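You operate a simulated robot arm through the tools that you are given. There is no shell and no other tool. Be economical: measure what you need, move in short steps, check, and stop when the job is done.

Carry out the task below with a simulated robot arm. There is one attempt and no reset: what you move stays moved.

## Task
Stop the track machine, lock it off and open its cover.
Fine: black off button, yellow ball slider in; red turn switch off, then lock slide in, then the cover.

It is judged by the outcome, as a careful person would: the job done as asked, and still so three seconds after it is handed in. It fails if anything else is knocked over, pushed out of place, dropped, spilled or broken. Lids that push on must go on centred and level and be pressed home; caps that screw on are set level and turned clockwise until they are tight.

## Robot
A 6-joint arm with a two-finger gripper on a trunk, on a base that drives. Base frame: it is fixed to the floor where the robot stands at the start and does not move with it; the origin is under the middle of the robot, x ahead of it, y to its left, z up; the surface under the hand at the start is at about z = 87. Readings come in cm, rad, newtons and seconds.
Its first joint turns from -2.897 to 2.897 rad. Places, roughly: black off button [50, -10, 90]; lock slide [50, 0, 90]; red turn switch [50, 10, 90]; steel track machine [70, 10, 90]; track cover [70, 10, 100]; yellow ball slider [60, 20, 100]. Payload 3.43 kg.
The TCP is the grasp point between the finger pads, 2 cm short of the fingertips. In the tool frame z runs along the fingers and y along their closing line. The gripper opens to 19 cm. The gripper's body begins 24.8 cm behind the TCP.
Orientation is that of the tool frame in the base frame, as [roll, pitch, yaw] about the fixed x, y, z axes, in that order (R = Rz(yaw) Ry(pitch) Rx(roll)). With the fingers straight down and closing along the base's y, the tool's x points along the base's -x, its y along +y and its z along -z.

## Interface
- The arm moves only by the tool nudge_tool. Its argument "motion" is a list of rows, each a list of 7 numbers: the shift along the base's x, y, z in units of 20 mm (1.0 is 20 mm), then the turn, a rotation vector about the base's x, y, z in units of 5 degrees (1.0 is 5 degrees), then the closure, from 0 (fully open) to 1 (shut). In form: [[dx, dy, dz, rx, ry, rz, fingers], ...]. A call has 1 to 10 rows; each row shifts and turns the commanded pose from where the row before left it. A call with a number of a shift or a turn outside -1 to 1 is refused whole. Each row takes 0.2 s and may step no farther than 5 cm and 0.15 rad from the row before; otherwise, or with a gripper value out of range, the whole call is refused. Where a pose cannot be reached the arm comes as near as it can. A force on the tool above 90 N (or 10 N above the force at the start of the call, whichever is more), or a blocked arm, ends the call early, and 0.2 s more pass. Each finger travels about 4.5 cm/s and halts on what it meets, pressing with about 42 N; the grip force reading is that of the motor and also rises with nothing between the fingers. The clock runs only during rows and for 0.2 s after the last one: add rows that do not move to give the fingers time. The reply holds the time, the measured pose of the TCP, the force on the tool along the base axes, the opening and the grip force, in the units named above and with some noise, with the torque about the TCP (base axes, N m) and any sound that the robot's microphone picked up.
- Cameras (640 x 400 px; columns grow to the right, rows downward): "scene" is now at [2.32, 19.65, 138.02]; the picture's right is [0.03, -1.00, 0.00], its down [-0.35, -0.01, -0.94] and it looks along [0.94, 0.03, -0.35] (base axes); focal length 254 px, centre (320, 200). "wrist" rides on the gripper at [7, -0.8, -28.8] in the tool frame; the picture's right is [0.12, 0.99, 0.00], its down [-0.96, 0.12, -0.25] and it looks along [-0.25, 0.03, 0.97] (tool axes); focal length 261 px, centre (320, 200). There is no depth. A picture from a camera that has moved, and an enlarged one, comes with that camera's place and axes in the base frame and with its lens. The place of the scene camera against the robot may be out by one fixed shift of up to 2.5 cm in any direction.
- camera(camera): a new picture of that camera. It takes no simulated time.
- lift_body(by): slides the trunk up (or, below 0, down) by that many cm; the arm and the scene camera ride with it, the base frame stays. It gives what a move gives, with no picture.
- drive_base(legs): drives the robot by 1 to 6 legs, each [ahead, turn to the left] in cm and rad, along the robot's own axes; the way and the turn of a leg run together, so that a leg with both is an arc; at most 150 cm and 3.142 rad a leg. The arm and the cameras ride along, it lands a little off, and it stops where it bumps. It gives what a move gives.
- turn_head(pan, tilt): turns the head with the scene camera to pan (to the left, within 2.705 rad either way) and tilt (down, from -0.506 to 1.204), counted from straight ahead of the robot. It gives what a move gives.
- close_up(camera, box): a new picture of the part [left, top, right, bottom] of that camera's present view, enlarged. It takes no simulated time.
- job_done(): hands the job in; it is judged then, once.

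Work in short steps. Places have to be worked out from the pictures, the camera data and where the tool is seen: move nearer, look again, correct. Check each grasp and each placing, and mend what went wrong. You have 120 turns and 82 pictures in all, those below and enlarged ones among them. Open the gripper and draw the arm clear of the work before you hand the job in, unless the task says otherwise; then end with one line.

The tools are called after "Call:" as a command line: name --pt "numbers of a row" for each row, then --argument value for the rest, lists and objects as JSON in quotes. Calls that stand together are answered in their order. nudge_tool: Moves the arm, as the interface text tells. Its arguments: {"type":"object","properties":{"motion":{"type":"array","items":{"type":"array","items":{"type":"number"}}}},"required":["motion"]} The other tools are called the same way: lift_body (by) slides the trunk up or down; drive_base (legs) drives the base; turn_head (pan, tilt) turns the head that bears the scene camera; camera (camera) takes a picture; close_up (camera, box) takes an enlarged picture of a part of a camera's view; job_done () hands the job in.

At the start:

```text
t: 0.0
position: [52.63, 26.58, 130.19]
orientation: [3.141, 0.001, 3.142]
force: [-0.4, 0.0, -0.2]
wrist_torque: [0.01, 0.01, 0.04]
width: 18.99
finger_force: 0.2
trunk travel left (down, up): [-17.5, 6.5]
robot x, y, heading: [-0.08, 0.02, -0.0]
head pan, tilt: [0.031, 0.354]
```

scene: 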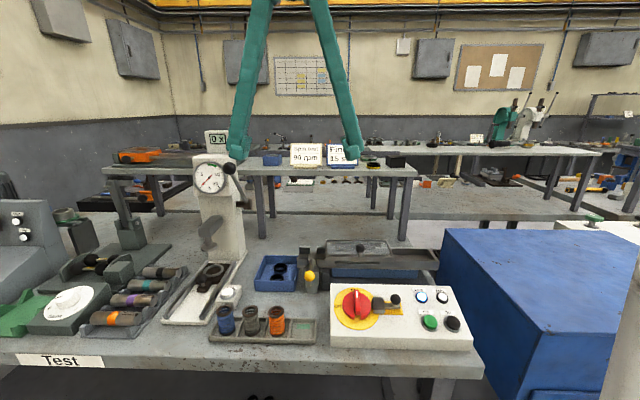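
wrist: 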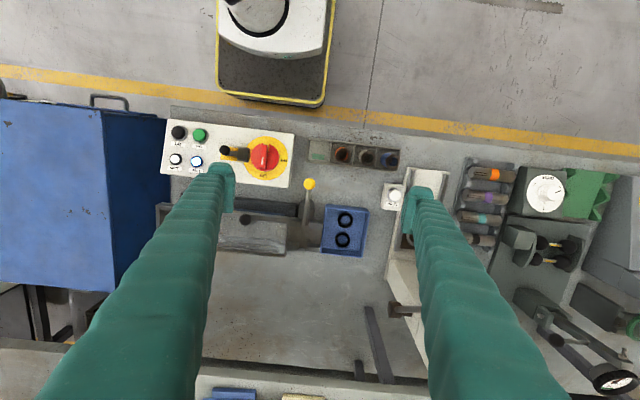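

The control panel, ball slider and machine are visible; I'll look closer at both views before moving.

Call:
close_up --camera "scene" --box '[240, 225, 480, 375]'

Call:
close_up --camera "wrist" --box '[150, 100, 390, 250]'

```text
2.67 times, centred on (360, 300) of scene
camera zoom: at [2.32, 19.65, 138.02], right [0.03, -1.0, 0.0], down [-0.35, -0.01, -0.94], along [0.94, 0.03, -0.35], focal length 676 px, centre (213, -67)
```

zoom: 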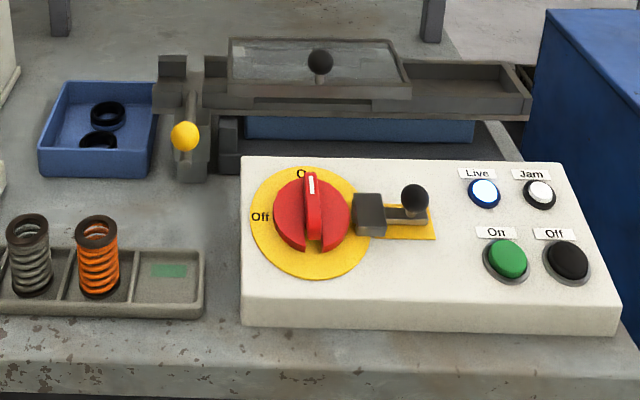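

```text
2.67 times, centred on (270, 175) of wrist
camera zoom: at [45.6, 25.72, 158.9], right [-0.12, 0.99, 0.0], down [0.96, 0.12, 0.25], along [0.25, 0.03, -0.97], focal length 695 px, centre (453, 267)
```

zoom: 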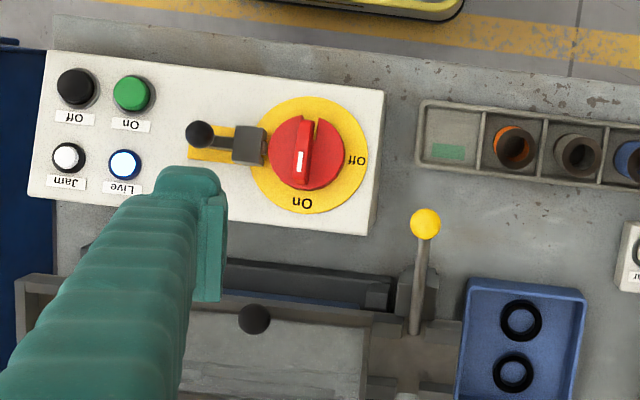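

The off button is about [50, -9.5, ~91]. I'll close the fingers while moving over toward it at height.

Call:
nudge_tool --pt "-0.1 -1 0 0 0 0 1" --pt "-0.1 -1 0 0 0 0 1" --pt "-0.1 -1 0 0 0 0 1" --pt "-0.1 -1 0 0 0 0 1" --pt "-0.1 -1 0 0 0 0 1" --pt "-0.1 -1 0 0 0 0 1" --pt "-0.1 -1 0 0 0 0 1" --pt "-0.1 -1 0 0 0 0 1" --pt "-0.1 -1 0 0 0 0 1" --pt "-0.1 -1 0 0 0 0 1"

Call:
nudge_tool --pt "-0.04 -1 -1 0 0 0 1" --pt "-0.04 -1 -1 0 0 0 1" --pt "-0.04 -1 -1 0 0 0 1" --pt "-0.04 -1 -1 0 0 0 1" --pt "-0.04 -1 -1 0 0 0 1" --pt "-0.04 -1 -1 0 0 0 1" --pt "-0.04 -1 -1 0 0 0 1" --pt "-0.04 -1 -1 0 0 0 1" --pt "0 0 -1 0 0 0 1" --pt "0 0 -1 0 0 0 1"

Call:
camera --camera "wrist"

Call:
camera --camera "scene"

```text
t: 2.2
position: [50.64, 6.5, 130.14]
orientation: [-3.141, 0.0, -3.141]
force: [0.1, 0.3, 0.3]
wrist_torque: [-0.07, 0.03, -0.05]
width: 0.0
finger_force: 7.4
trunk travel left (down, up): [-17.5, 6.5]
robot x, y, heading: [-0.21, 0.04, 0.001]
head pan, tilt: [0.031, 0.354]
```

```text
t: 4.4
position: [49.87, -9.47, 110.21]
orientation: [-3.141, 0.001, -3.14]
force: [0.7, 1.2, -0.5]
wrist_torque: [-0.01, 0.03, -0.01]
width: 0.0
finger_force: 34.4
trunk travel left (down, up): [-17.5, 6.5]
robot x, y, heading: [0.17, -0.13, -0.001]
head pan, tilt: [0.031, 0.354]
```

```text
77 pictures are left
camera wrist: at [42.93, -10.31, 139.01], right [-0.12, 0.99, 0.0], down [0.96, 0.12, 0.25], along [0.25, 0.03, -0.97], focal length 261 px, centre (320, 200)
```

wrist: 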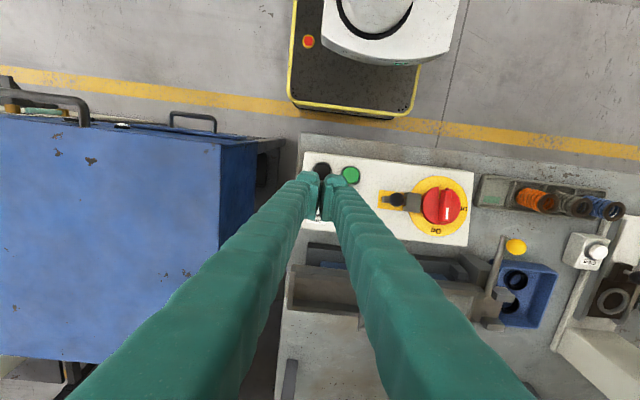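

```text
76 pictures are left
camera scene: at [2.31, 19.64, 138.02], right [0.03, -1.0, 0.0], down [-0.35, -0.01, -0.94], along [0.94, 0.03, -0.35], focal length 254 px, centre (320, 200)
```

scene: 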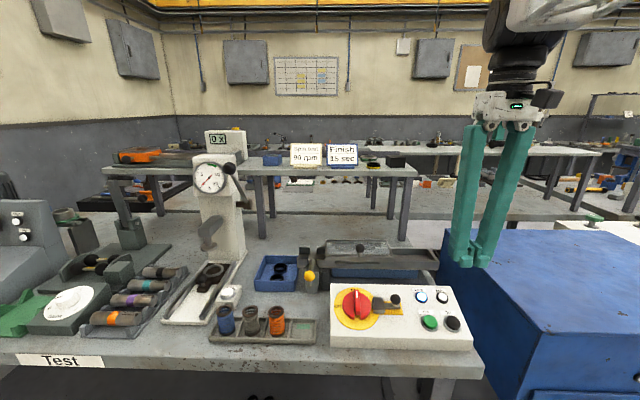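

The button refines to about [49.7, -9.2, 91.7]. I'll descend to just above it, then step down slowly.

Call:
nudge_tool --pt "-0.1 0.1 -1 0 0 0 1" --pt "0 0 -1 0 0 0 1" --pt "0 0 -1 0 0 0 1" --pt "0 0 -1 0 0 0 1" --pt "0 0 -1 0 0 0 1" --pt "0 0 -1 0 0 0 1" --pt "0 0 -0.8 0 0 0 1"

Call:
close_up --camera "scene" --box '[320, 250, 500, 362]'

```text
t: 6.0
position: [49.75, -9.3, 96.52]
orientation: [3.141, 0.001, -3.141]
force: [-1.1, 0.1, 0.2]
wrist_torque: [-0.03, -0.03, 0.02]
width: 0.0
finger_force: 34.1
trunk travel left (down, up): [-17.5, 6.5]
robot x, y, heading: [-0.18, 0.09, -0.0]
head pan, tilt: [0.031, 0.354]
```

```text
3.56 times, centred on (410, 306) of scene
camera zoom: at [2.31, 19.64, 138.02], right [0.03, -1.0, 0.0], down [-0.35, -0.01, -0.94], along [0.94, 0.03, -0.35], focal length 902 px, centre (0, -177)
```

zoom: 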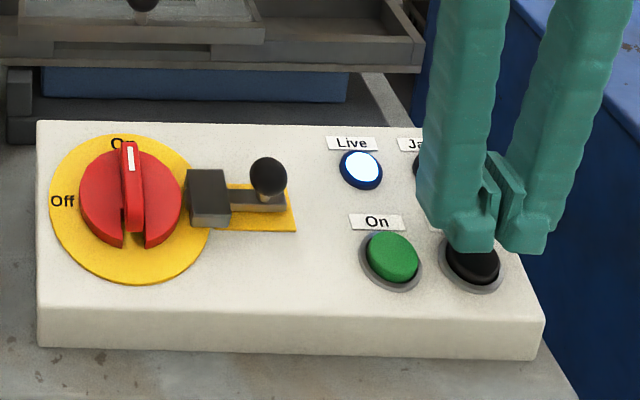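

The scene view shows a camera offset relative to the tip; I'll cross-check with the wrist view before pressing.

Call:
close_up --camera "wrist" --box '[240, 130, 400, 230]'

```text
4.00 times, centred on (320, 180) of wrist
camera zoom: at [42.78, -10.13, 125.29], right [-0.12, 0.99, 0.0], down [0.96, 0.12, 0.25], along [0.25, 0.03, -0.97], focal length 1043 px, centre (320, 280)
```

zoom: 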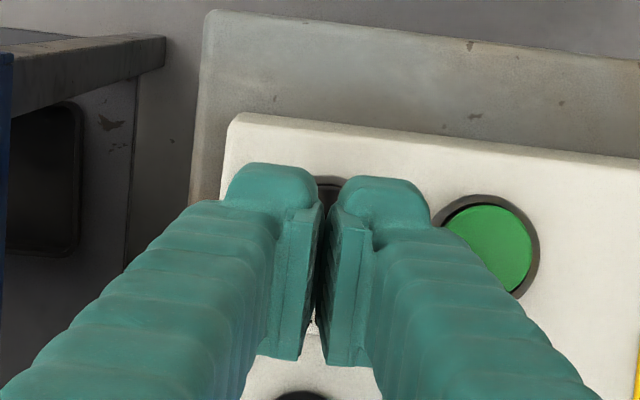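

Fingers are centred on the button. Pressing down in small steps.

Call:
nudge_tool --pt "0 0 -0.4 0 0 0 1" --pt "0 0 -0.4 0 0 0 1" --pt "0 0 -0.3 0 0 0 1" --pt "0 0 -0.3 0 0 0 1"

```text
t: 7.2
position: [49.89, -9.26, 94.27]
orientation: [-3.137, 0.009, 3.14]
force: [-16.9, 3.4, 56.9]
wrist_torque: [0.6, -0.41, 0.12]
width: 0.6
finger_force: 34.5
trunk travel left (down, up): [-17.5, 6.5]
robot x, y, heading: [0.02, 0.22, 0.001]
head pan, tilt: [0.031, 0.354]
heard: click
stopped in row 4: the force on the tool passed its limit at 94 N (the readings are from after the stop); the commanded pose is now the measured one
```

A click was heard at about z=94.3. I'll lift off and look at the result.

Call:
nudge_tool --pt "0 0 0.5 0 0 0 1" --pt "0 0 1 0 0 0 1" --pt "0 0 1 0 0 0 1" --pt "0 0 1 0 0 0 1" --pt "0 0 1 0 0 0 1" --pt "0 0 1 0 0 0 1" --pt "0 0 1 0 0 0 1"

Call:
close_up --camera "scene" --box '[240, 225, 480, 375]'

Call:
close_up --camera "wrist" --box '[280, 130, 600, 330]'

```text
t: 8.8
position: [49.99, -9.28, 107.19]
orientation: [-3.14, 0.008, 3.141]
force: [-0.8, -0.7, 0.0]
wrist_torque: [-0.02, -0.05, 0.03]
width: 0.0
finger_force: 34.5
trunk travel left (down, up): [-17.5, 6.5]
robot x, y, heading: [0.01, 0.33, -0.002]
head pan, tilt: [0.031, 0.354]
```

```text
2.67 times, centred on (360, 300) of scene
camera zoom: at [2.32, 19.64, 138.01], right [0.03, -1.0, 0.0], down [-0.35, -0.01, -0.94], along [0.94, 0.03, -0.35], focal length 676 px, centre (213, -67)
```

zoom: 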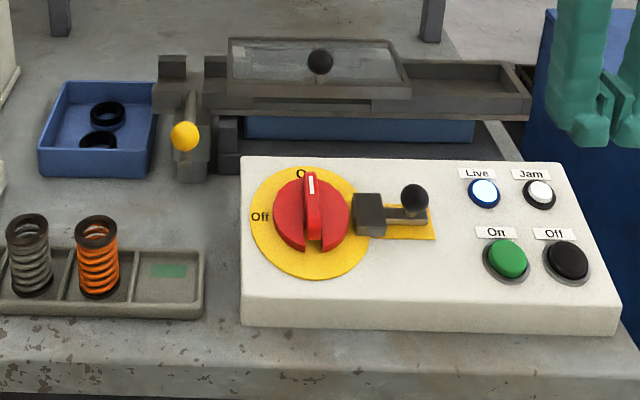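

```text
2.00 times, centred on (440, 230) of wrist
camera zoom: at [42.77, -10.07, 135.89], right [-0.12, 0.99, 0.0], down [0.96, 0.12, 0.25], along [0.25, 0.03, -0.97], focal length 521 px, centre (80, 140)
```

zoom: 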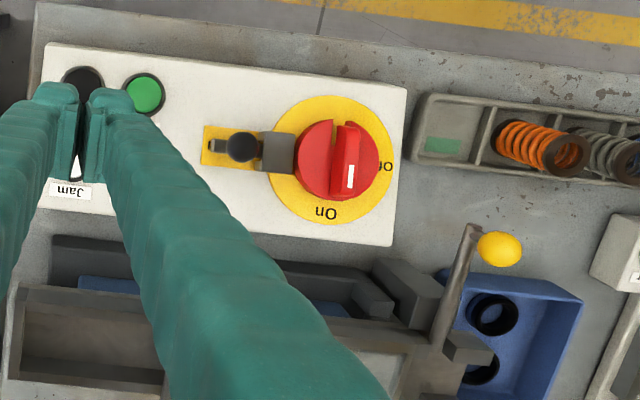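

The ball triangulates to about [57.4, 24.6, 98.4] on a roughly horizontal rod along x, so "in" is +x. I'll move the closed fingers to in front of it (x≈51), still high.

Call:
nudge_tool --pt "0.05 1 0 0 0 0 1" --pt "0.05 1 0 0 0 0 1" --pt "0.05 1 0 0 0 0 1" --pt "0.05 1 0 0 0 0 1" --pt "0.05 1 0 0 0 0 1" --pt "0.05 1 0 0 0 0 1" --pt "0.05 1 0 0 0 0 1" --pt "0.05 1 0 0 0 0 1" --pt "0.05 1 0 0 0 0 1" --pt "0.05 1 0 0 0 0 1"

Call:
nudge_tool --pt "0 1 0 0 0 0 1" --pt "0 1 0 0 0 0 1" --pt "0 1 0 0 0 0 1" --pt "0 1 0 0 0 0 1" --pt "0 1 0 0 0 0 1" --pt "0 1 0 0 0 0 1" --pt "0 0.9 0 0 0 0 1"

Call:
close_up --camera "wrist" --box '[160, 100, 480, 300]'

Call:
close_up --camera "scene" --box '[200, 175, 440, 325]'

```text
t: 11.0
position: [51.05, 10.66, 107.0]
orientation: [-3.14, 0.007, 3.14]
force: [-0.1, 0.3, -0.9]
wrist_torque: [0.03, -0.02, 0.0]
width: 0.03
finger_force: 34.3
trunk travel left (down, up): [-17.5, 6.5]
robot x, y, heading: [0.14, -0.26, -0.006]
head pan, tilt: [0.031, 0.354]
```

```text
t: 12.6
position: [51.05, 24.43, 107.05]
orientation: [-3.14, 0.007, 3.141]
force: [-0.8, 1.4, 0.8]
wrist_torque: [0.06, -0.03, -0.02]
width: 0.02
finger_force: 34.4
trunk travel left (down, up): [-17.5, 6.5]
robot x, y, heading: [-0.21, -0.12, -0.006]
head pan, tilt: [0.031, 0.354]
```

```text
2.00 times, centred on (320, 200) of wrist
camera zoom: at [43.78, 23.76, 135.8], right [-0.12, 0.99, 0.0], down [0.96, 0.12, 0.25], along [0.25, 0.03, -0.97], focal length 521 px, centre (320, 200)
```

zoom: 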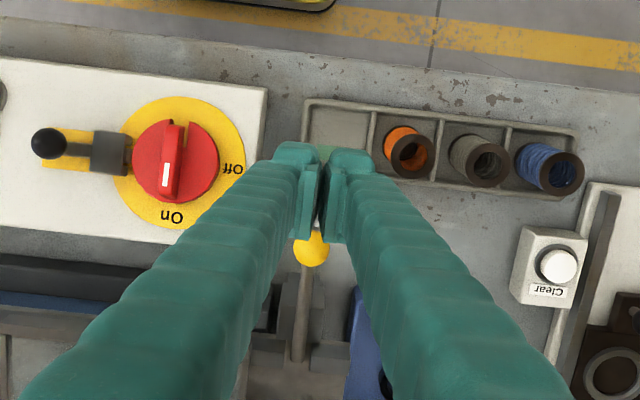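

```text
2.67 times, centred on (320, 250) of scene
camera zoom: at [2.31, 19.63, 138.02], right [0.03, -1.0, 0.0], down [-0.35, -0.01, -0.94], along [0.94, 0.03, -0.35], focal length 676 px, centre (320, 67)
```

zoom: 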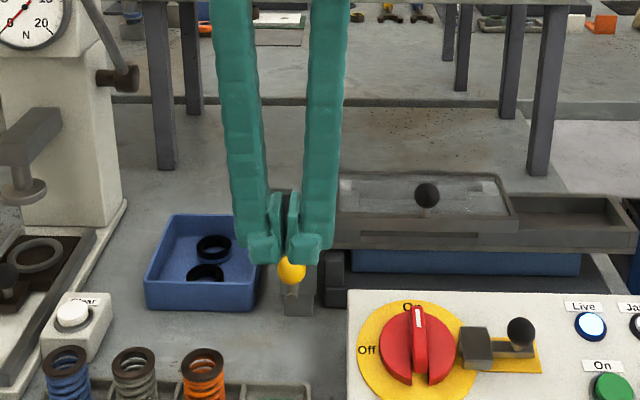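

Aligned with the ball. Descend 8.2 cm in front of it, then check.

Call:
nudge_tool --pt "0 0.1 -1 0 0 0 1" --pt "0 0 -1 0 0 0 1" --pt "0 0 -1 0 0 0 1" --pt "0 0 -1 0 0 0 1" --pt "0.3 0 -0.1 0 0 0 1" --pt "0.3 0 0 0 0 0 1" --pt "0.2 0 0 0 0 0 1"

Call:
close_up --camera "scene" --box '[240, 225, 400, 325]'

Call:
close_up --camera "wrist" --box '[240, 150, 400, 250]'

```text
t: 14.2
position: [52.52, 24.71, 98.85]
orientation: [-3.139, 0.007, -3.142]
force: [-0.2, -0.2, 1.0]
wrist_torque: [-0.02, -0.02, 0.0]
width: 0.0
finger_force: 34.2
trunk travel left (down, up): [-17.5, 6.5]
robot x, y, heading: [-0.04, -0.35, -0.0]
head pan, tilt: [0.031, 0.354]
```

```text
4.00 times, centred on (320, 275) of scene
camera zoom: at [2.31, 19.65, 138.02], right [0.03, -1.0, 0.0], down [-0.35, -0.01, -0.94], along [0.94, 0.03, -0.35], focal length 1015 px, centre (320, -100)
```

zoom: 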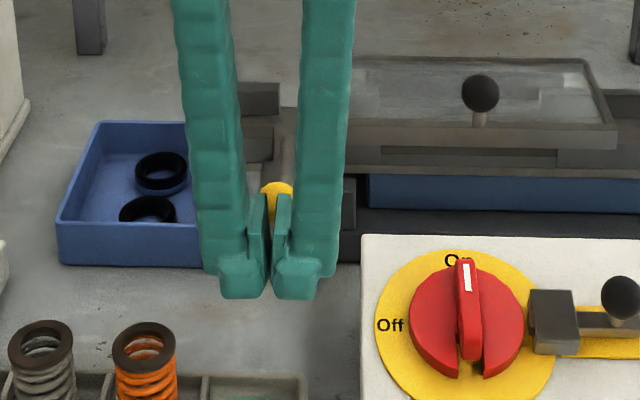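

```text
4.00 times, centred on (320, 200) of wrist
camera zoom: at [45.35, 23.92, 127.59], right [-0.12, 0.99, 0.0], down [0.96, 0.12, 0.25], along [0.25, 0.03, -0.97], focal length 1043 px, centre (320, 200)
```

zoom: 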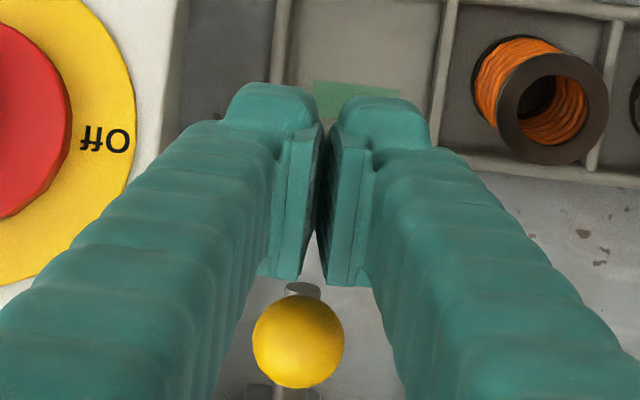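

Fingers are right behind the ball. Push +x in small steps.

Call:
nudge_tool --pt "0.3 0 0 0 0 0 1" --pt "0.3 0 0 0 0 0 1" --pt "0.3 0 0 0 0 0 1" --pt "0.3 0 0 0 0 0 1" --pt "0.3 0 0 0 0 0 1" --pt "0.3 0 0 0 0 0 1" --pt "0.3 0 0 0 0 0 1"

Call:
close_up --camera "scene" --box '[240, 225, 400, 325]'

Call:
close_up --camera "wrist" --box '[240, 150, 400, 250]'

```text
t: 15.8
position: [56.75, 24.71, 98.9]
orientation: [-3.14, 0.007, 3.141]
force: [-0.3, 0.7, 0.0]
wrist_torque: [-0.02, 0.02, 0.0]
width: 0.0
finger_force: 34.4
trunk travel left (down, up): [-17.5, 6.5]
robot x, y, heading: [-0.44, -0.26, -0.003]
head pan, tilt: [0.031, 0.354]
```

```text
4.00 times, centred on (320, 275) of scene
camera zoom: at [2.31, 19.65, 138.02], right [0.03, -1.0, 0.0], down [-0.35, -0.01, -0.94], along [0.94, 0.03, -0.35], focal length 1015 px, centre (320, -100)
```

zoom: 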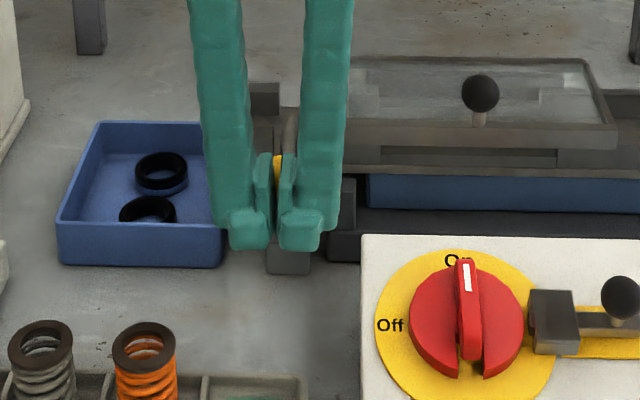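

```text
4.00 times, centred on (320, 200) of wrist
camera zoom: at [49.52, 23.89, 127.6], right [-0.12, 0.99, 0.0], down [0.96, 0.12, 0.25], along [0.25, 0.03, -0.97], focal length 1043 px, centre (320, 200)
```

zoom: 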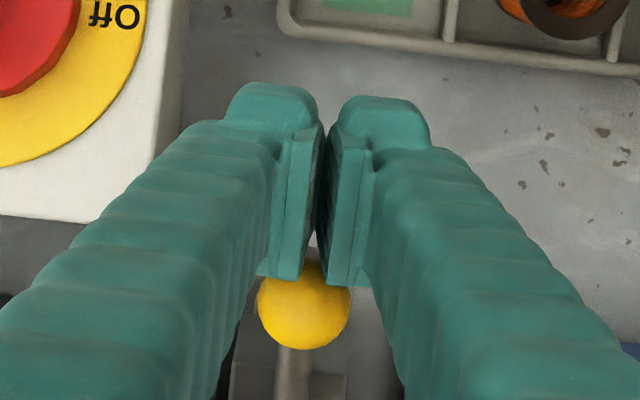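

The ball seems to have moved ~3 cm with little resistance. Continue pushing.

Call:
nudge_tool --pt "0.25 0 0 0 0 0 1" --pt "0.25 0 0 0 0 0 1" --pt "0.25 0 0 0 0 0 1" --pt "0.25 0 0 0 0 0 1" --pt "0.25 0 0 0 0 0 1" --pt "0.25 0 0 0 0 0 1"

Call:
close_up --camera "wrist" --box '[240, 150, 400, 250]'

```text
t: 17.2
position: [59.82, 24.53, 98.82]
orientation: [-3.141, 0.007, -3.141]
force: [-1.3, -0.8, 0.5]
wrist_torque: [0.04, -0.01, -0.04]
width: 0.02
finger_force: 34.7
trunk travel left (down, up): [-17.5, 6.5]
robot x, y, heading: [0.06, -0.0, 0.002]
head pan, tilt: [0.031, 0.354]
```

```text
4.00 times, centred on (320, 200) of wrist
camera zoom: at [52.54, 23.9, 127.58], right [-0.12, 0.99, 0.0], down [0.96, 0.12, 0.25], along [0.25, 0.03, -0.97], focal length 1043 px, centre (320, 200)
```

zoom: 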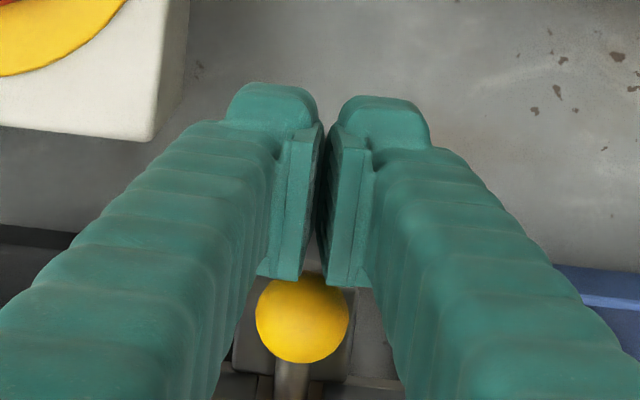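

Ball still slides freely; keep pushing in small steps until resistance.

Call:
nudge_tool --pt "0.2 0 0 0 0 0 1" --pt "0.2 0 0 0 0 0 1" --pt "0.2 0 0 0 0 0 1" --pt "0.2 0 0 0 0 0 1" --pt "0.2 0 0 0 0 0 1" --pt "0.2 0 0 0 0 0 1"

Call:
close_up --camera "wrist" --box '[240, 150, 400, 250]'

Call:
close_up --camera "scene" --box '[240, 200, 400, 300]'

```text
t: 18.2
position: [60.33, 24.67, 98.68]
orientation: [-3.135, -0.007, -3.14]
force: [-22.9, -1.7, -2.2]
wrist_torque: [-0.08, 0.16, -0.04]
width: 0.61
finger_force: 34.5
trunk travel left (down, up): [-17.5, 6.5]
robot x, y, heading: [-0.11, 0.12, 0.004]
head pan, tilt: [0.031, 0.354]
stopped in row 5: the force on the tool passed its limit at 96 N (the readings are from after the stop); the commanded pose is now the measured one
```

```text
4.00 times, centred on (320, 200) of wrist
camera zoom: at [53.57, 23.94, 127.49], right [-0.12, 0.99, 0.0], down [0.96, 0.12, 0.24], along [0.24, 0.02, -0.97], focal length 1043 px, centre (320, 200)
```

zoom: 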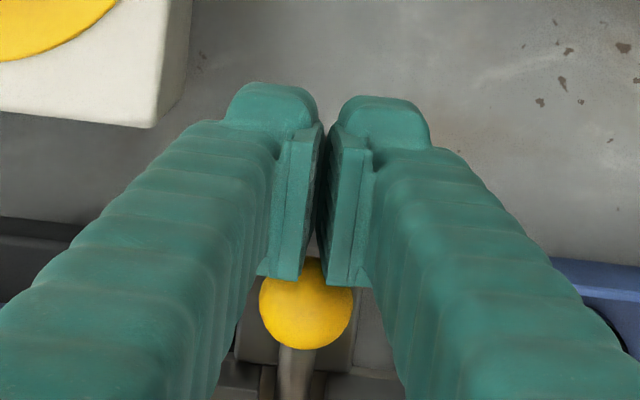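

```text
4.00 times, centred on (320, 250) of scene
camera zoom: at [2.01, 19.67, 138.01], right [0.04, -1.0, 0.0], down [-0.35, -0.01, -0.94], along [0.94, 0.03, -0.35], focal length 1015 px, centre (320, 0)
```

zoom: 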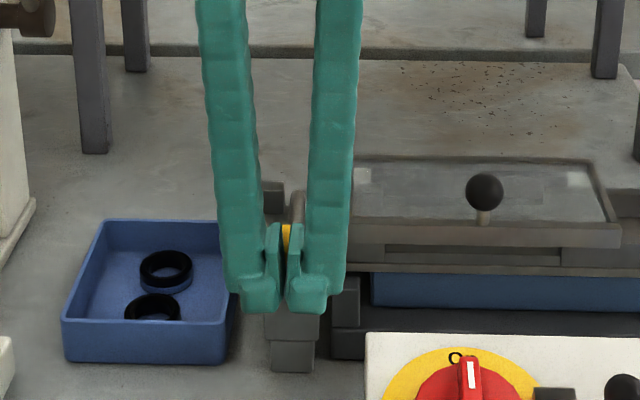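

Hard stop at x≈60.5. I need to see whether that's the slider's end stop or the finger on the guide block; back off and look.

Call:
nudge_tool --pt "-0.5 0 0 0 0 0 1" --pt "-1 0 0 0 0 0 1" --pt "-1 0 0.5 0 0 0 1" --pt "-1 0 1 0 0 0 1" --pt "-1 0 1 0 0 0 1"

Call:
close_up --camera "wrist" --box '[240, 150, 400, 250]'

Call:
close_up --camera "scene" --box '[240, 200, 400, 300]'

```text
t: 19.4
position: [51.65, 24.73, 103.73]
orientation: [-3.138, -0.006, -3.139]
force: [0.4, 0.3, 0.5]
wrist_torque: [-0.04, 0.14, 0.01]
width: 0.03
finger_force: 34.3
trunk travel left (down, up): [-17.5, 6.5]
robot x, y, heading: [0.24, 0.08, 0.0]
head pan, tilt: [0.031, 0.354]
```

```text
4.00 times, centred on (320, 200) of wrist
camera zoom: at [44.8, 24.01, 132.47], right [-0.12, 0.99, 0.0], down [0.96, 0.12, 0.24], along [0.24, 0.03, -0.97], focal length 1043 px, centre (320, 200)
```

zoom: 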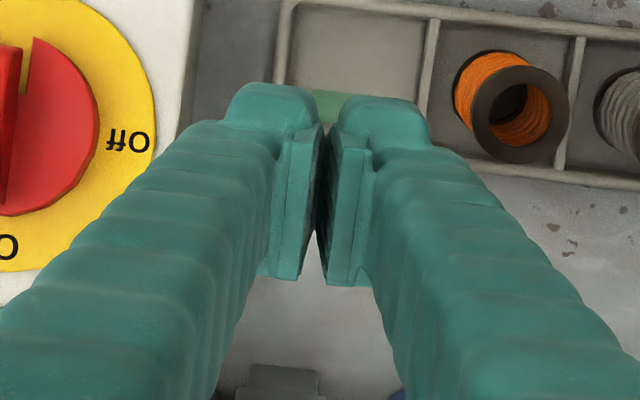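

```text
4.00 times, centred on (320, 250) of scene
camera zoom: at [2.19, 19.67, 138.01], right [0.04, -1.0, 0.0], down [-0.35, -0.01, -0.94], along [0.94, 0.03, -0.35], focal length 1015 px, centre (320, 0)
```

zoom: 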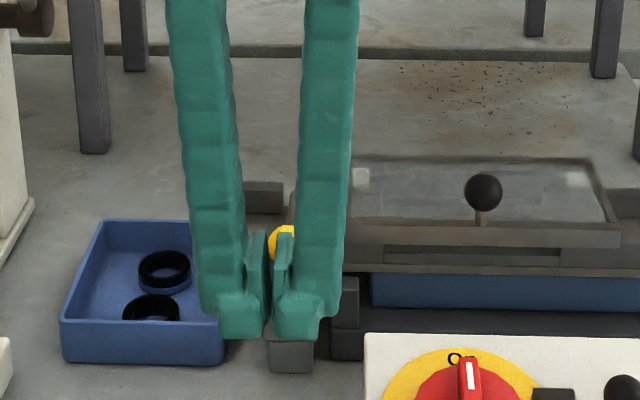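

The ball clearly went inward. I'll rise, move above the red switch (~[52.8, 12.7, 94]) with the fingers partly open, and look at both.

Call:
nudge_tool --pt "0 0 1 0 0 0 0.7" --pt "0 -1 1 0 0 0 0.7" --pt "0 -1 1 0 0 0 0.7" --pt "0.1 -1 0 0 0 0 0.7" --pt "0.1 -1 0 0 0 0 0.7" --pt "0.2 -1 0 0 0 0 0.7" --pt "0.2 -1 0 0 0 0 0.7"

Call:
close_up --camera "wrist" --box '[200, 100, 440, 250]'

Call:
close_up --camera "scene" --box '[240, 200, 400, 300]'

```text
t: 21.1
position: [52.79, 12.77, 109.75]
orientation: [-3.138, -0.003, -3.14]
force: [-0.6, -0.2, 0.4]
wrist_torque: [-0.03, -0.02, -0.02]
width: 5.72
finger_force: 0.0
trunk travel left (down, up): [-17.5, 6.5]
robot x, y, heading: [0.05, 0.03, 0.002]
head pan, tilt: [0.031, 0.354]
```

```text
2.67 times, centred on (320, 175) of wrist
camera zoom: at [46.02, 12.01, 138.55], right [-0.12, 0.99, 0.0], down [0.96, 0.12, 0.24], along [0.24, 0.03, -0.97], focal length 695 px, centre (320, 267)
```

zoom: 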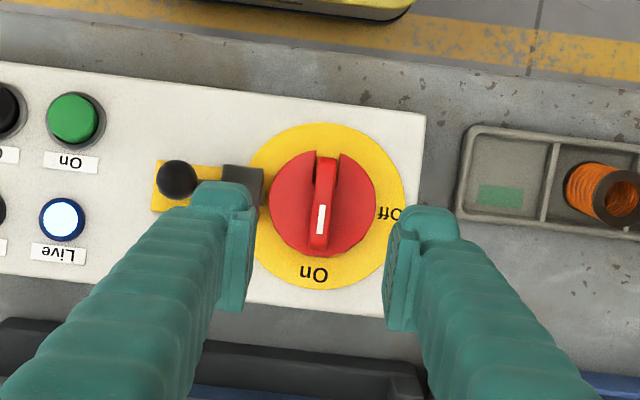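

```text
4.00 times, centred on (320, 250) of scene
camera zoom: at [2.14, 19.67, 138.01], right [0.04, -1.0, 0.0], down [-0.35, -0.01, -0.94], along [0.94, 0.03, -0.35], focal length 1015 px, centre (320, 0)
```

zoom: 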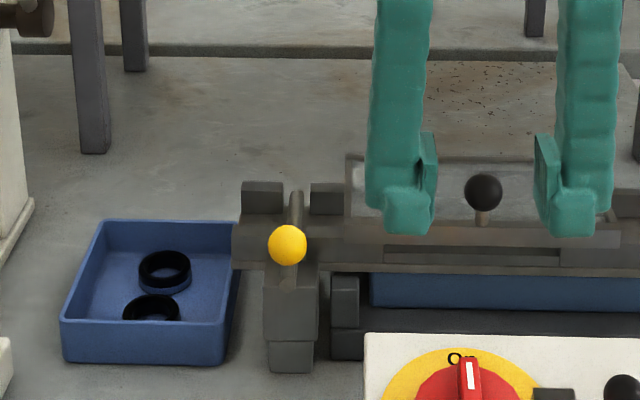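

The ball is now well in (~6 cm travel). Now look closely at the switch's height profile.

Call:
close_up --camera "scene" --box '[325, 275, 405, 325]'

```text
8.00 times, centred on (365, 300) of scene
camera zoom: at [2.14, 19.67, 138.01], right [0.04, -1.0, 0.0], down [-0.35, -0.01, -0.94], along [0.94, 0.03, -0.35], focal length 2030 px, centre (-40, -600)
```

zoom: 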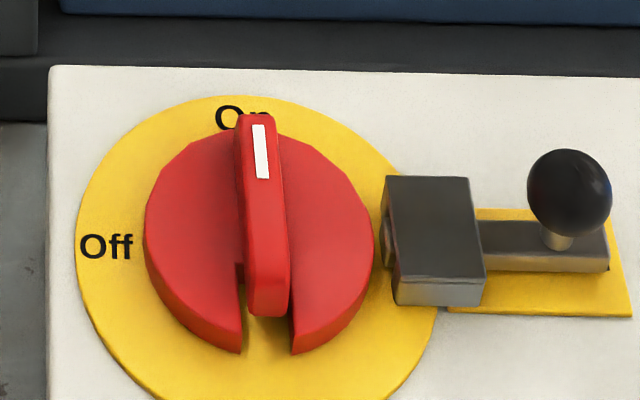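

The ridge top triangulates to z≈96.5, axis ≈[52.7, 13.0]. Descend to TCP z≈97.6 with a narrower opening and check.

Call:
nudge_tool --pt "0 0.1 -1 0 0 0 0.76" --pt "0 0 -1 0 0 0 0.76" --pt "0 0 -1 0 0 0 0.76" --pt "0 0 -1 0 0 0 0.76" --pt "0 0 -1 0 0 0 0.76" --pt "0 0 -0.6 0 0 0 0.76" --pt "0 0 -0.4 0 0 0 0.76"

Call:
close_up --camera "scene" --box '[310, 265, 406, 325]'

Call:
close_up --camera "wrist" --box '[240, 130, 400, 230]'

```text
t: 22.6
position: [52.83, 12.86, 97.57]
orientation: [-3.137, -0.004, -3.14]
force: [0.0, -0.4, 0.4]
wrist_torque: [0.01, 0.01, -0.01]
width: 4.59
finger_force: 0.0
trunk travel left (down, up): [-17.5, 6.5]
robot x, y, heading: [-0.42, 0.01, 0.006]
head pan, tilt: [0.031, 0.354]
```

```text
6.67 times, centred on (358, 295) of scene
camera zoom: at [2.14, 19.65, 138.02], right [0.04, -1.0, 0.0], down [-0.35, -0.01, -0.94], along [0.94, 0.03, -0.35], focal length 1691 px, centre (67, -433)
```

zoom: 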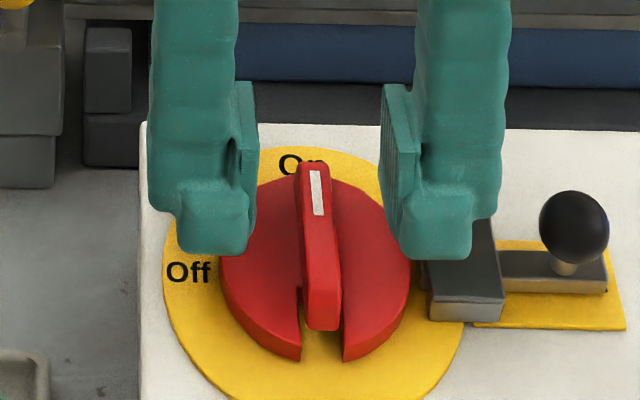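

```text
4.00 times, centred on (320, 180) of wrist
camera zoom: at [46.01, 12.13, 126.5], right [-0.12, 0.99, 0.0], down [0.96, 0.12, 0.24], along [0.24, 0.03, -0.97], focal length 1043 px, centre (320, 280)
```

zoom: 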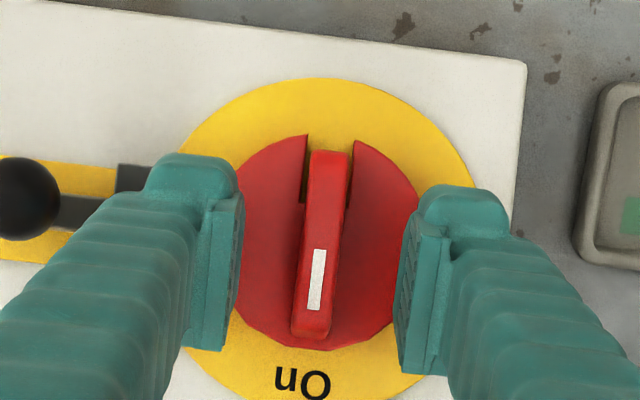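

Tips straddle the ridge but look about level with its top. Lower gently in 2 mm steps toward the disc face, shifting x slightly to the axis.

Call:
nudge_tool --pt "-0.1 0.05 -0.1 0 0 0 0.76" --pt "-0.1 0 -0.1 0 0 0 0.76" --pt "0 0 -0.1 0 0 0 0.76" --pt "0 0 -0.1 0 0 0 0.76" --pt "0 0 -0.1 0 0 0 0.76"

Call:
close_up --camera "scene" --box '[310, 265, 406, 325]'

```text
t: 23.9
position: [52.47, 12.88, 96.74]
orientation: [-3.136, -0.004, -3.138]
force: [-0.6, 0.3, -1.0]
wrist_torque: [0.0, 0.01, -0.01]
width: 4.6
finger_force: 0.1
trunk travel left (down, up): [-17.5, 6.5]
robot x, y, heading: [-0.31, -0.04, 0.003]
head pan, tilt: [0.031, 0.354]
```

```text
6.67 times, centred on (358, 295) of scene
camera zoom: at [2.14, 19.65, 138.02], right [0.04, -1.0, 0.0], down [-0.35, -0.01, -0.94], along [0.94, 0.03, -0.35], focal length 1691 px, centre (67, -433)
```

zoom: 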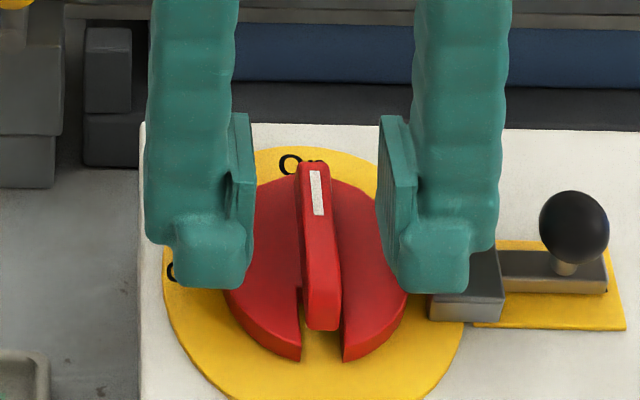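

No contact yet with tips at z≈94.7. Try closing on the ridge and read the width.

Call:
nudge_tool --pt "0 0 0 0 0 0 0.85" --pt "0 0 0 0 0 0 0.9" --pt "0 0 0 0 0 0 0.95" --pt "0 0 0 0 0 0 1" --pt "0 0 0 0 0 0 1"

Call:
close_up --camera "scene" --box '[310, 265, 406, 325]'

```text
t: 25.1
position: [52.37, 12.8, 96.78]
orientation: [-3.138, -0.005, -3.141]
force: [-0.5, -14.9, -3.9]
wrist_torque: [-0.11, -0.01, 0.02]
width: 1.12
finger_force: 43.9
trunk travel left (down, up): [-17.5, 6.5]
robot x, y, heading: [0.0, 0.1, 0.005]
head pan, tilt: [0.031, 0.354]
```

```text
6.67 times, centred on (358, 295) of scene
camera zoom: at [2.17, 19.59, 138.02], right [0.03, -1.0, 0.0], down [-0.35, -0.01, -0.94], along [0.94, 0.03, -0.35], focal length 1691 px, centre (67, -433)
```

zoom: 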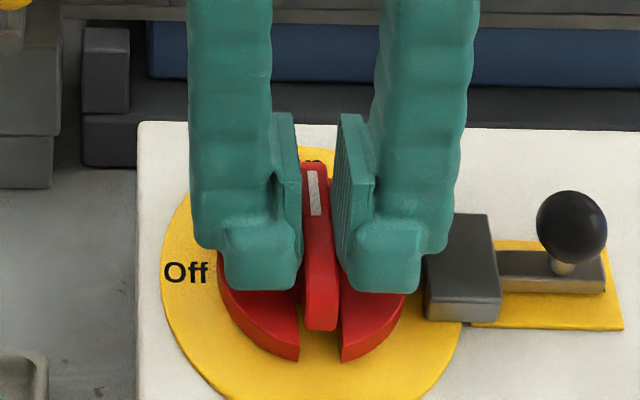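

Gripped on the ridge (1.1 cm). Rotate about +z (counter‑clockwise, On→Off) in stages.

Call:
nudge_tool --pt "0 0 0 0 0 1 1" --pt "0 0 0 0 0 1 1" --pt "0 0 0 0 0 1 1" --pt "0 0 0 0 0 1 1" --pt "0 0 0 0 0 1 1" --pt "0 0 0 0 0 1 1"

Call:
close_up --camera "scene" --box '[310, 265, 406, 325]'

```text
t: 26.4
position: [52.41, 12.87, 96.59]
orientation: [-3.138, -0.003, -2.615]
force: [0.5, -17.7, -3.0]
wrist_torque: [-0.72, 0.69, -0.23]
width: 1.16
finger_force: 45.1
trunk travel left (down, up): [-17.5, 6.5]
robot x, y, heading: [-0.16, -0.43, 0.007]
head pan, tilt: [0.031, 0.354]
```

```text
6.67 times, centred on (358, 295) of scene
camera zoom: at [2.16, 19.57, 138.03], right [0.04, -1.0, 0.0], down [-0.35, -0.01, -0.94], along [0.94, 0.03, -0.35], focal length 1691 px, centre (67, -433)
```

zoom: 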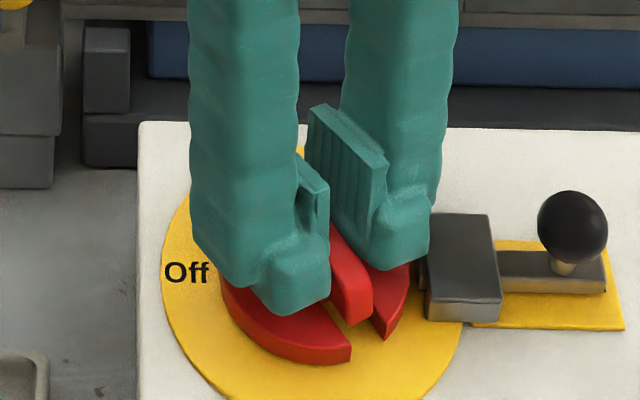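

It turns with the hand. Continue the remaining 60°.

Call:
nudge_tool --pt "0 0 0 0 0 1 1" --pt "0 0 0 0 0 1 1" --pt "0 0 0 0 0 1 1" --pt "0 0 0 0 0 1 1" --pt "0 0 0 0 0 1 1" --pt "0 0 0 0 0 1 1" --pt "0 0 0 0 0 1 1" --pt "0 0 0 0 0 1 1"

Call:
nudge_tool --pt "0 0 0 0 0 1 1" --pt "0 0 0 0 0 1 1" --pt "0 0 0 0 0 1 1" --pt "0 0 0 0 0 1 1"

Call:
close_up --camera "scene" --box '[310, 265, 406, 325]'

```text
t: 28.2
position: [52.37, 12.98, 96.75]
orientation: [-3.137, -0.006, -1.918]
force: [-3.0, 1.3, -3.3]
wrist_torque: [-0.85, 0.1, -0.21]
width: 1.21
finger_force: 45.0
trunk travel left (down, up): [-17.5, 6.5]
robot x, y, heading: [0.19, 0.08, 0.002]
head pan, tilt: [0.031, 0.354]
```

```text
t: 29.2
position: [52.32, 13.01, 96.81]
orientation: [-3.137, -0.005, -1.567]
force: [-17.7, 4.7, 7.4]
wrist_torque: [-0.96, 0.13, -0.32]
width: 1.15
finger_force: 44.4
trunk travel left (down, up): [-17.5, 6.5]
robot x, y, heading: [-0.03, 0.4, 0.002]
head pan, tilt: [0.031, 0.354]
```

```text
6.67 times, centred on (358, 295) of scene
camera zoom: at [2.04, 19.66, 138.03], right [0.04, -1.0, 0.0], down [-0.35, -0.01, -0.94], along [0.94, 0.03, -0.35], focal length 1691 px, centre (67, -433)
```

zoom: 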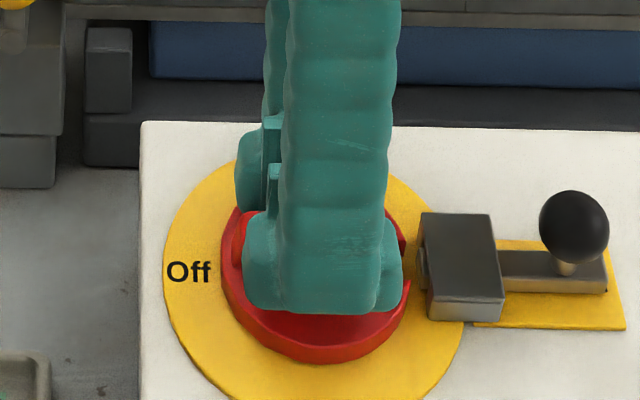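

At ~90°; try a slight extra turn to feel for the end stop.

Call:
nudge_tool --pt "0 0 0 0 0 0.5 1" --pt "0 0 0 0 0 0.5 1"

```text
t: 29.9
position: [52.28, 12.99, 96.83]
orientation: [-3.137, -0.004, -1.483]
force: [-24.1, 8.5, 19.7]
wrist_torque: [0.49, 0.15, -1.49]
width: 1.26
finger_force: 44.8
trunk travel left (down, up): [-17.5, 6.5]
robot x, y, heading: [-0.16, 0.34, 0.005]
head pan, tilt: [0.031, 0.354]
```

Torque rose: end stop reached. Open, lift off and look.

Call:
nudge_tool --pt "0 0 0 0 0 -0.6 1" --pt "0 0 0 0 0 0 0.9" --pt "0 0 0 0 0 0 0.8" --pt "0 0 0.4 0 0 0 0.8" --pt "0 0 1 0 0 0 0.8" --pt "0 0 1 0 0 0 0.8" --pt "0 0 1 0 0 0 0.8" --pt "0 0 1 0 0 0 0.8"

Call:
camera --camera "wrist"

Call:
close_up --camera "scene" --box '[240, 225, 480, 375]'

```text
t: 31.6
position: [52.39, 13.01, 105.54]
orientation: [-3.138, -0.005, -1.534]
force: [-0.7, 0.0, 0.5]
wrist_torque: [0.01, 0.02, 0.04]
width: 3.8
finger_force: 0.0
trunk travel left (down, up): [-17.5, 6.5]
robot x, y, heading: [-0.01, 0.05, 0.004]
head pan, tilt: [0.031, 0.354]
```

```text
51 pictures are left
camera wrist: at [53.41, 6.08, 134.27], right [-0.99, -0.16, 0.0], down [-0.15, 0.96, 0.24], along [-0.03, 0.24, -0.97], focal length 261 px, centre (320, 200)
```

wrist: 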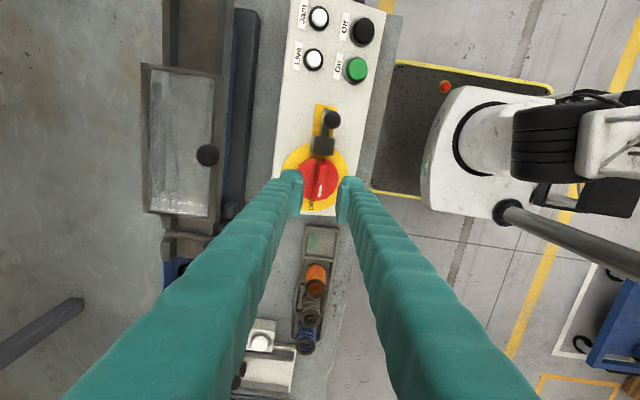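

```text
2.67 times, centred on (360, 300) of scene
camera zoom: at [2.15, 19.64, 138.01], right [0.04, -1.0, 0.0], down [-0.35, -0.01, -0.94], along [0.94, 0.03, -0.35], focal length 676 px, centre (213, -67)
```

zoom: 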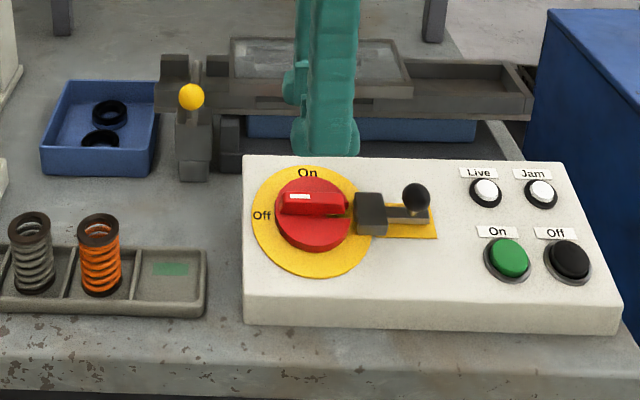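

Switch is Off and the Live lamp has gone out. Lock knob triangulates to [52.4, 3.75, 96]; I'll move to its -y side with closed fingers and lower.

Call:
nudge_tool --pt "0 -1 0 0 0 -0.4 1" --pt "0 -1 0 0 0 0 1" --pt "0 -1 0 0 0 0 1" --pt "0 -1 0 0 0 0 1" --pt "0 -1 0 0 0 0 1" --pt "0 -1 0 0 0 0 1" --pt "0 -1 0 0 0 0 1"

Call:
nudge_tool --pt "0 -0.2 -1 0 0 0 1" --pt "0 0 -1 0 0 0 1" --pt "0 0 -1 0 0 0 1" --pt "0 0 -1 0 0 0 1" --pt "0 0 -0.3 0 0 0 1"

Call:
close_up --camera "wrist" --box '[240, 130, 400, 230]'

Call:
close_up --camera "scene" --box '[330, 265, 450, 340]'

```text
t: 33.2
position: [52.47, -1.12, 105.54]
orientation: [-3.14, -0.005, -1.57]
force: [0.1, 0.4, -0.1]
wrist_torque: [0.0, 0.04, 0.01]
width: 0.0
finger_force: 34.3
trunk travel left (down, up): [-17.5, 6.5]
robot x, y, heading: [-0.55, 0.1, 0.003]
head pan, tilt: [0.031, 0.354]
```

```text
t: 34.5
position: [52.36, -1.37, 96.89]
orientation: [-3.137, -0.005, -1.57]
force: [-1.0, -0.3, -0.2]
wrist_torque: [-0.03, -0.01, -0.04]
width: 0.03
finger_force: 34.0
trunk travel left (down, up): [-17.5, 6.5]
robot x, y, heading: [-0.18, -0.05, 0.005]
head pan, tilt: [0.031, 0.354]
```

```text
4.00 times, centred on (320, 180) of wrist
camera zoom: at [53.15, -8.3, 125.73], right [-0.99, -0.12, 0.0], down [-0.12, 0.96, 0.24], along [-0.03, 0.24, -0.97], focal length 1043 px, centre (320, 280)
```

zoom: 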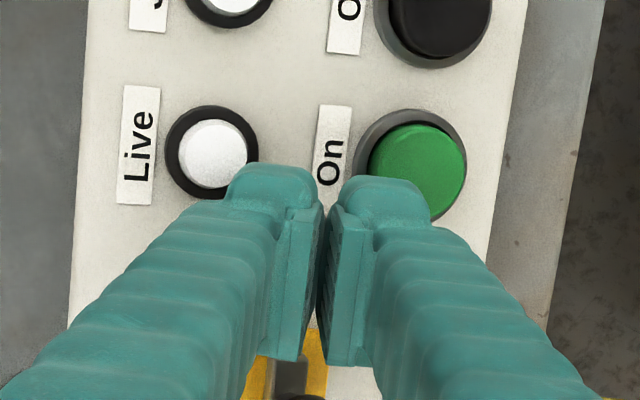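

```text
5.33 times, centred on (390, 302) of scene
camera zoom: at [2.14, 19.63, 138.02], right [0.04, -1.0, 0.0], down [-0.35, -0.01, -0.94], along [0.94, 0.03, -0.35], focal length 1353 px, centre (-53, -347)
```

zoom: 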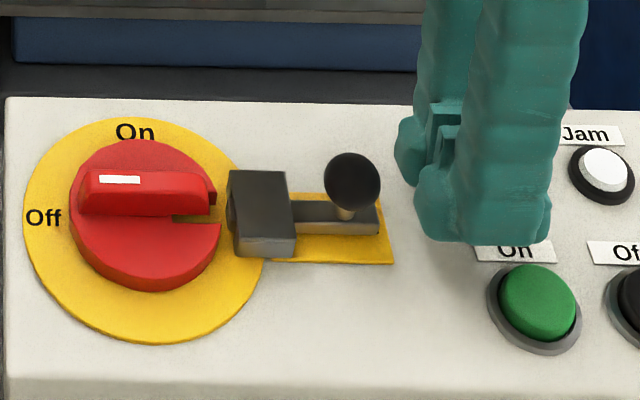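

Slot is facing the bolt. Push +y gently.

Call:
nudge_tool --pt "0 0.25 0 0 0 0 1" --pt "0 0.25 0 0 0 0 1" --pt "0 0.25 0 0 0 0 1" --pt "0 0.25 0 0 0 0 1" --pt "0 0.25 0 0 0 0 1" --pt "0 0.25 0 0 0 0 1" --pt "0 0.25 0 0 0 0 1"

Call:
close_up --camera "scene" --box '[330, 265, 450, 340]'

```text
t: 36.0
position: [52.44, 2.08, 96.88]
orientation: [-3.138, -0.004, -1.569]
force: [-0.6, 0.2, 0.2]
wrist_torque: [0.0, -0.04, -0.01]
width: 0.01
finger_force: 34.6
trunk travel left (down, up): [-17.5, 6.5]
robot x, y, heading: [0.23, -0.12, 0.003]
head pan, tilt: [0.031, 0.354]
```

```text
5.33 times, centred on (390, 302) of scene
camera zoom: at [2.14, 19.63, 138.02], right [0.04, -1.0, 0.0], down [-0.35, -0.01, -0.94], along [0.94, 0.03, -0.35], focal length 1353 px, centre (-53, -347)
```

zoom: 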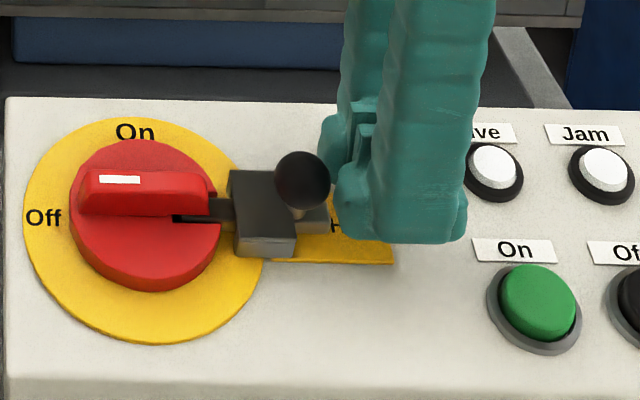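

The bolt is entering the switch slot. Continue until it stops.

Call:
nudge_tool --pt "0 0.2 0 0 0 0 1" --pt "0 0.2 0 0 0 0 1" --pt "0 0.2 0 0 0 0 1" --pt "0 0.2 0 0 0 0 1" --pt "0 0.2 0 0 0 0 1"

Call:
close_up --camera "scene" --box '[330, 265, 450, 340]'

```text
t: 37.1
position: [52.24, 2.78, 96.87]
orientation: [-3.141, -0.015, -1.569]
force: [-5.3, -32.1, 0.2]
wrist_torque: [0.03, 0.26, 0.31]
width: 0.61
finger_force: 34.4
trunk travel left (down, up): [-17.5, 6.5]
robot x, y, heading: [-0.3, -0.16, -0.008]
head pan, tilt: [0.031, 0.354]
stopped in row 5: the force on the tool passed its limit at 96 N (the readings are from after the stop); the commanded pose is now the measured one
```

```text
5.33 times, centred on (390, 302) of scene
camera zoom: at [2.35, 19.4, 138.04], right [0.02, -1.0, 0.0], down [-0.35, -0.01, -0.94], along [0.94, 0.02, -0.35], focal length 1353 px, centre (-53, -347)
```

zoom: 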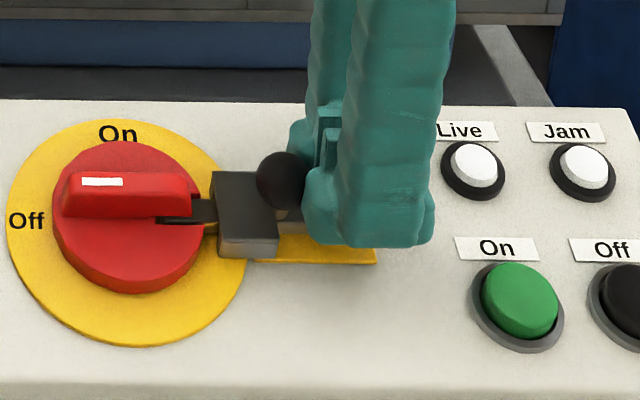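

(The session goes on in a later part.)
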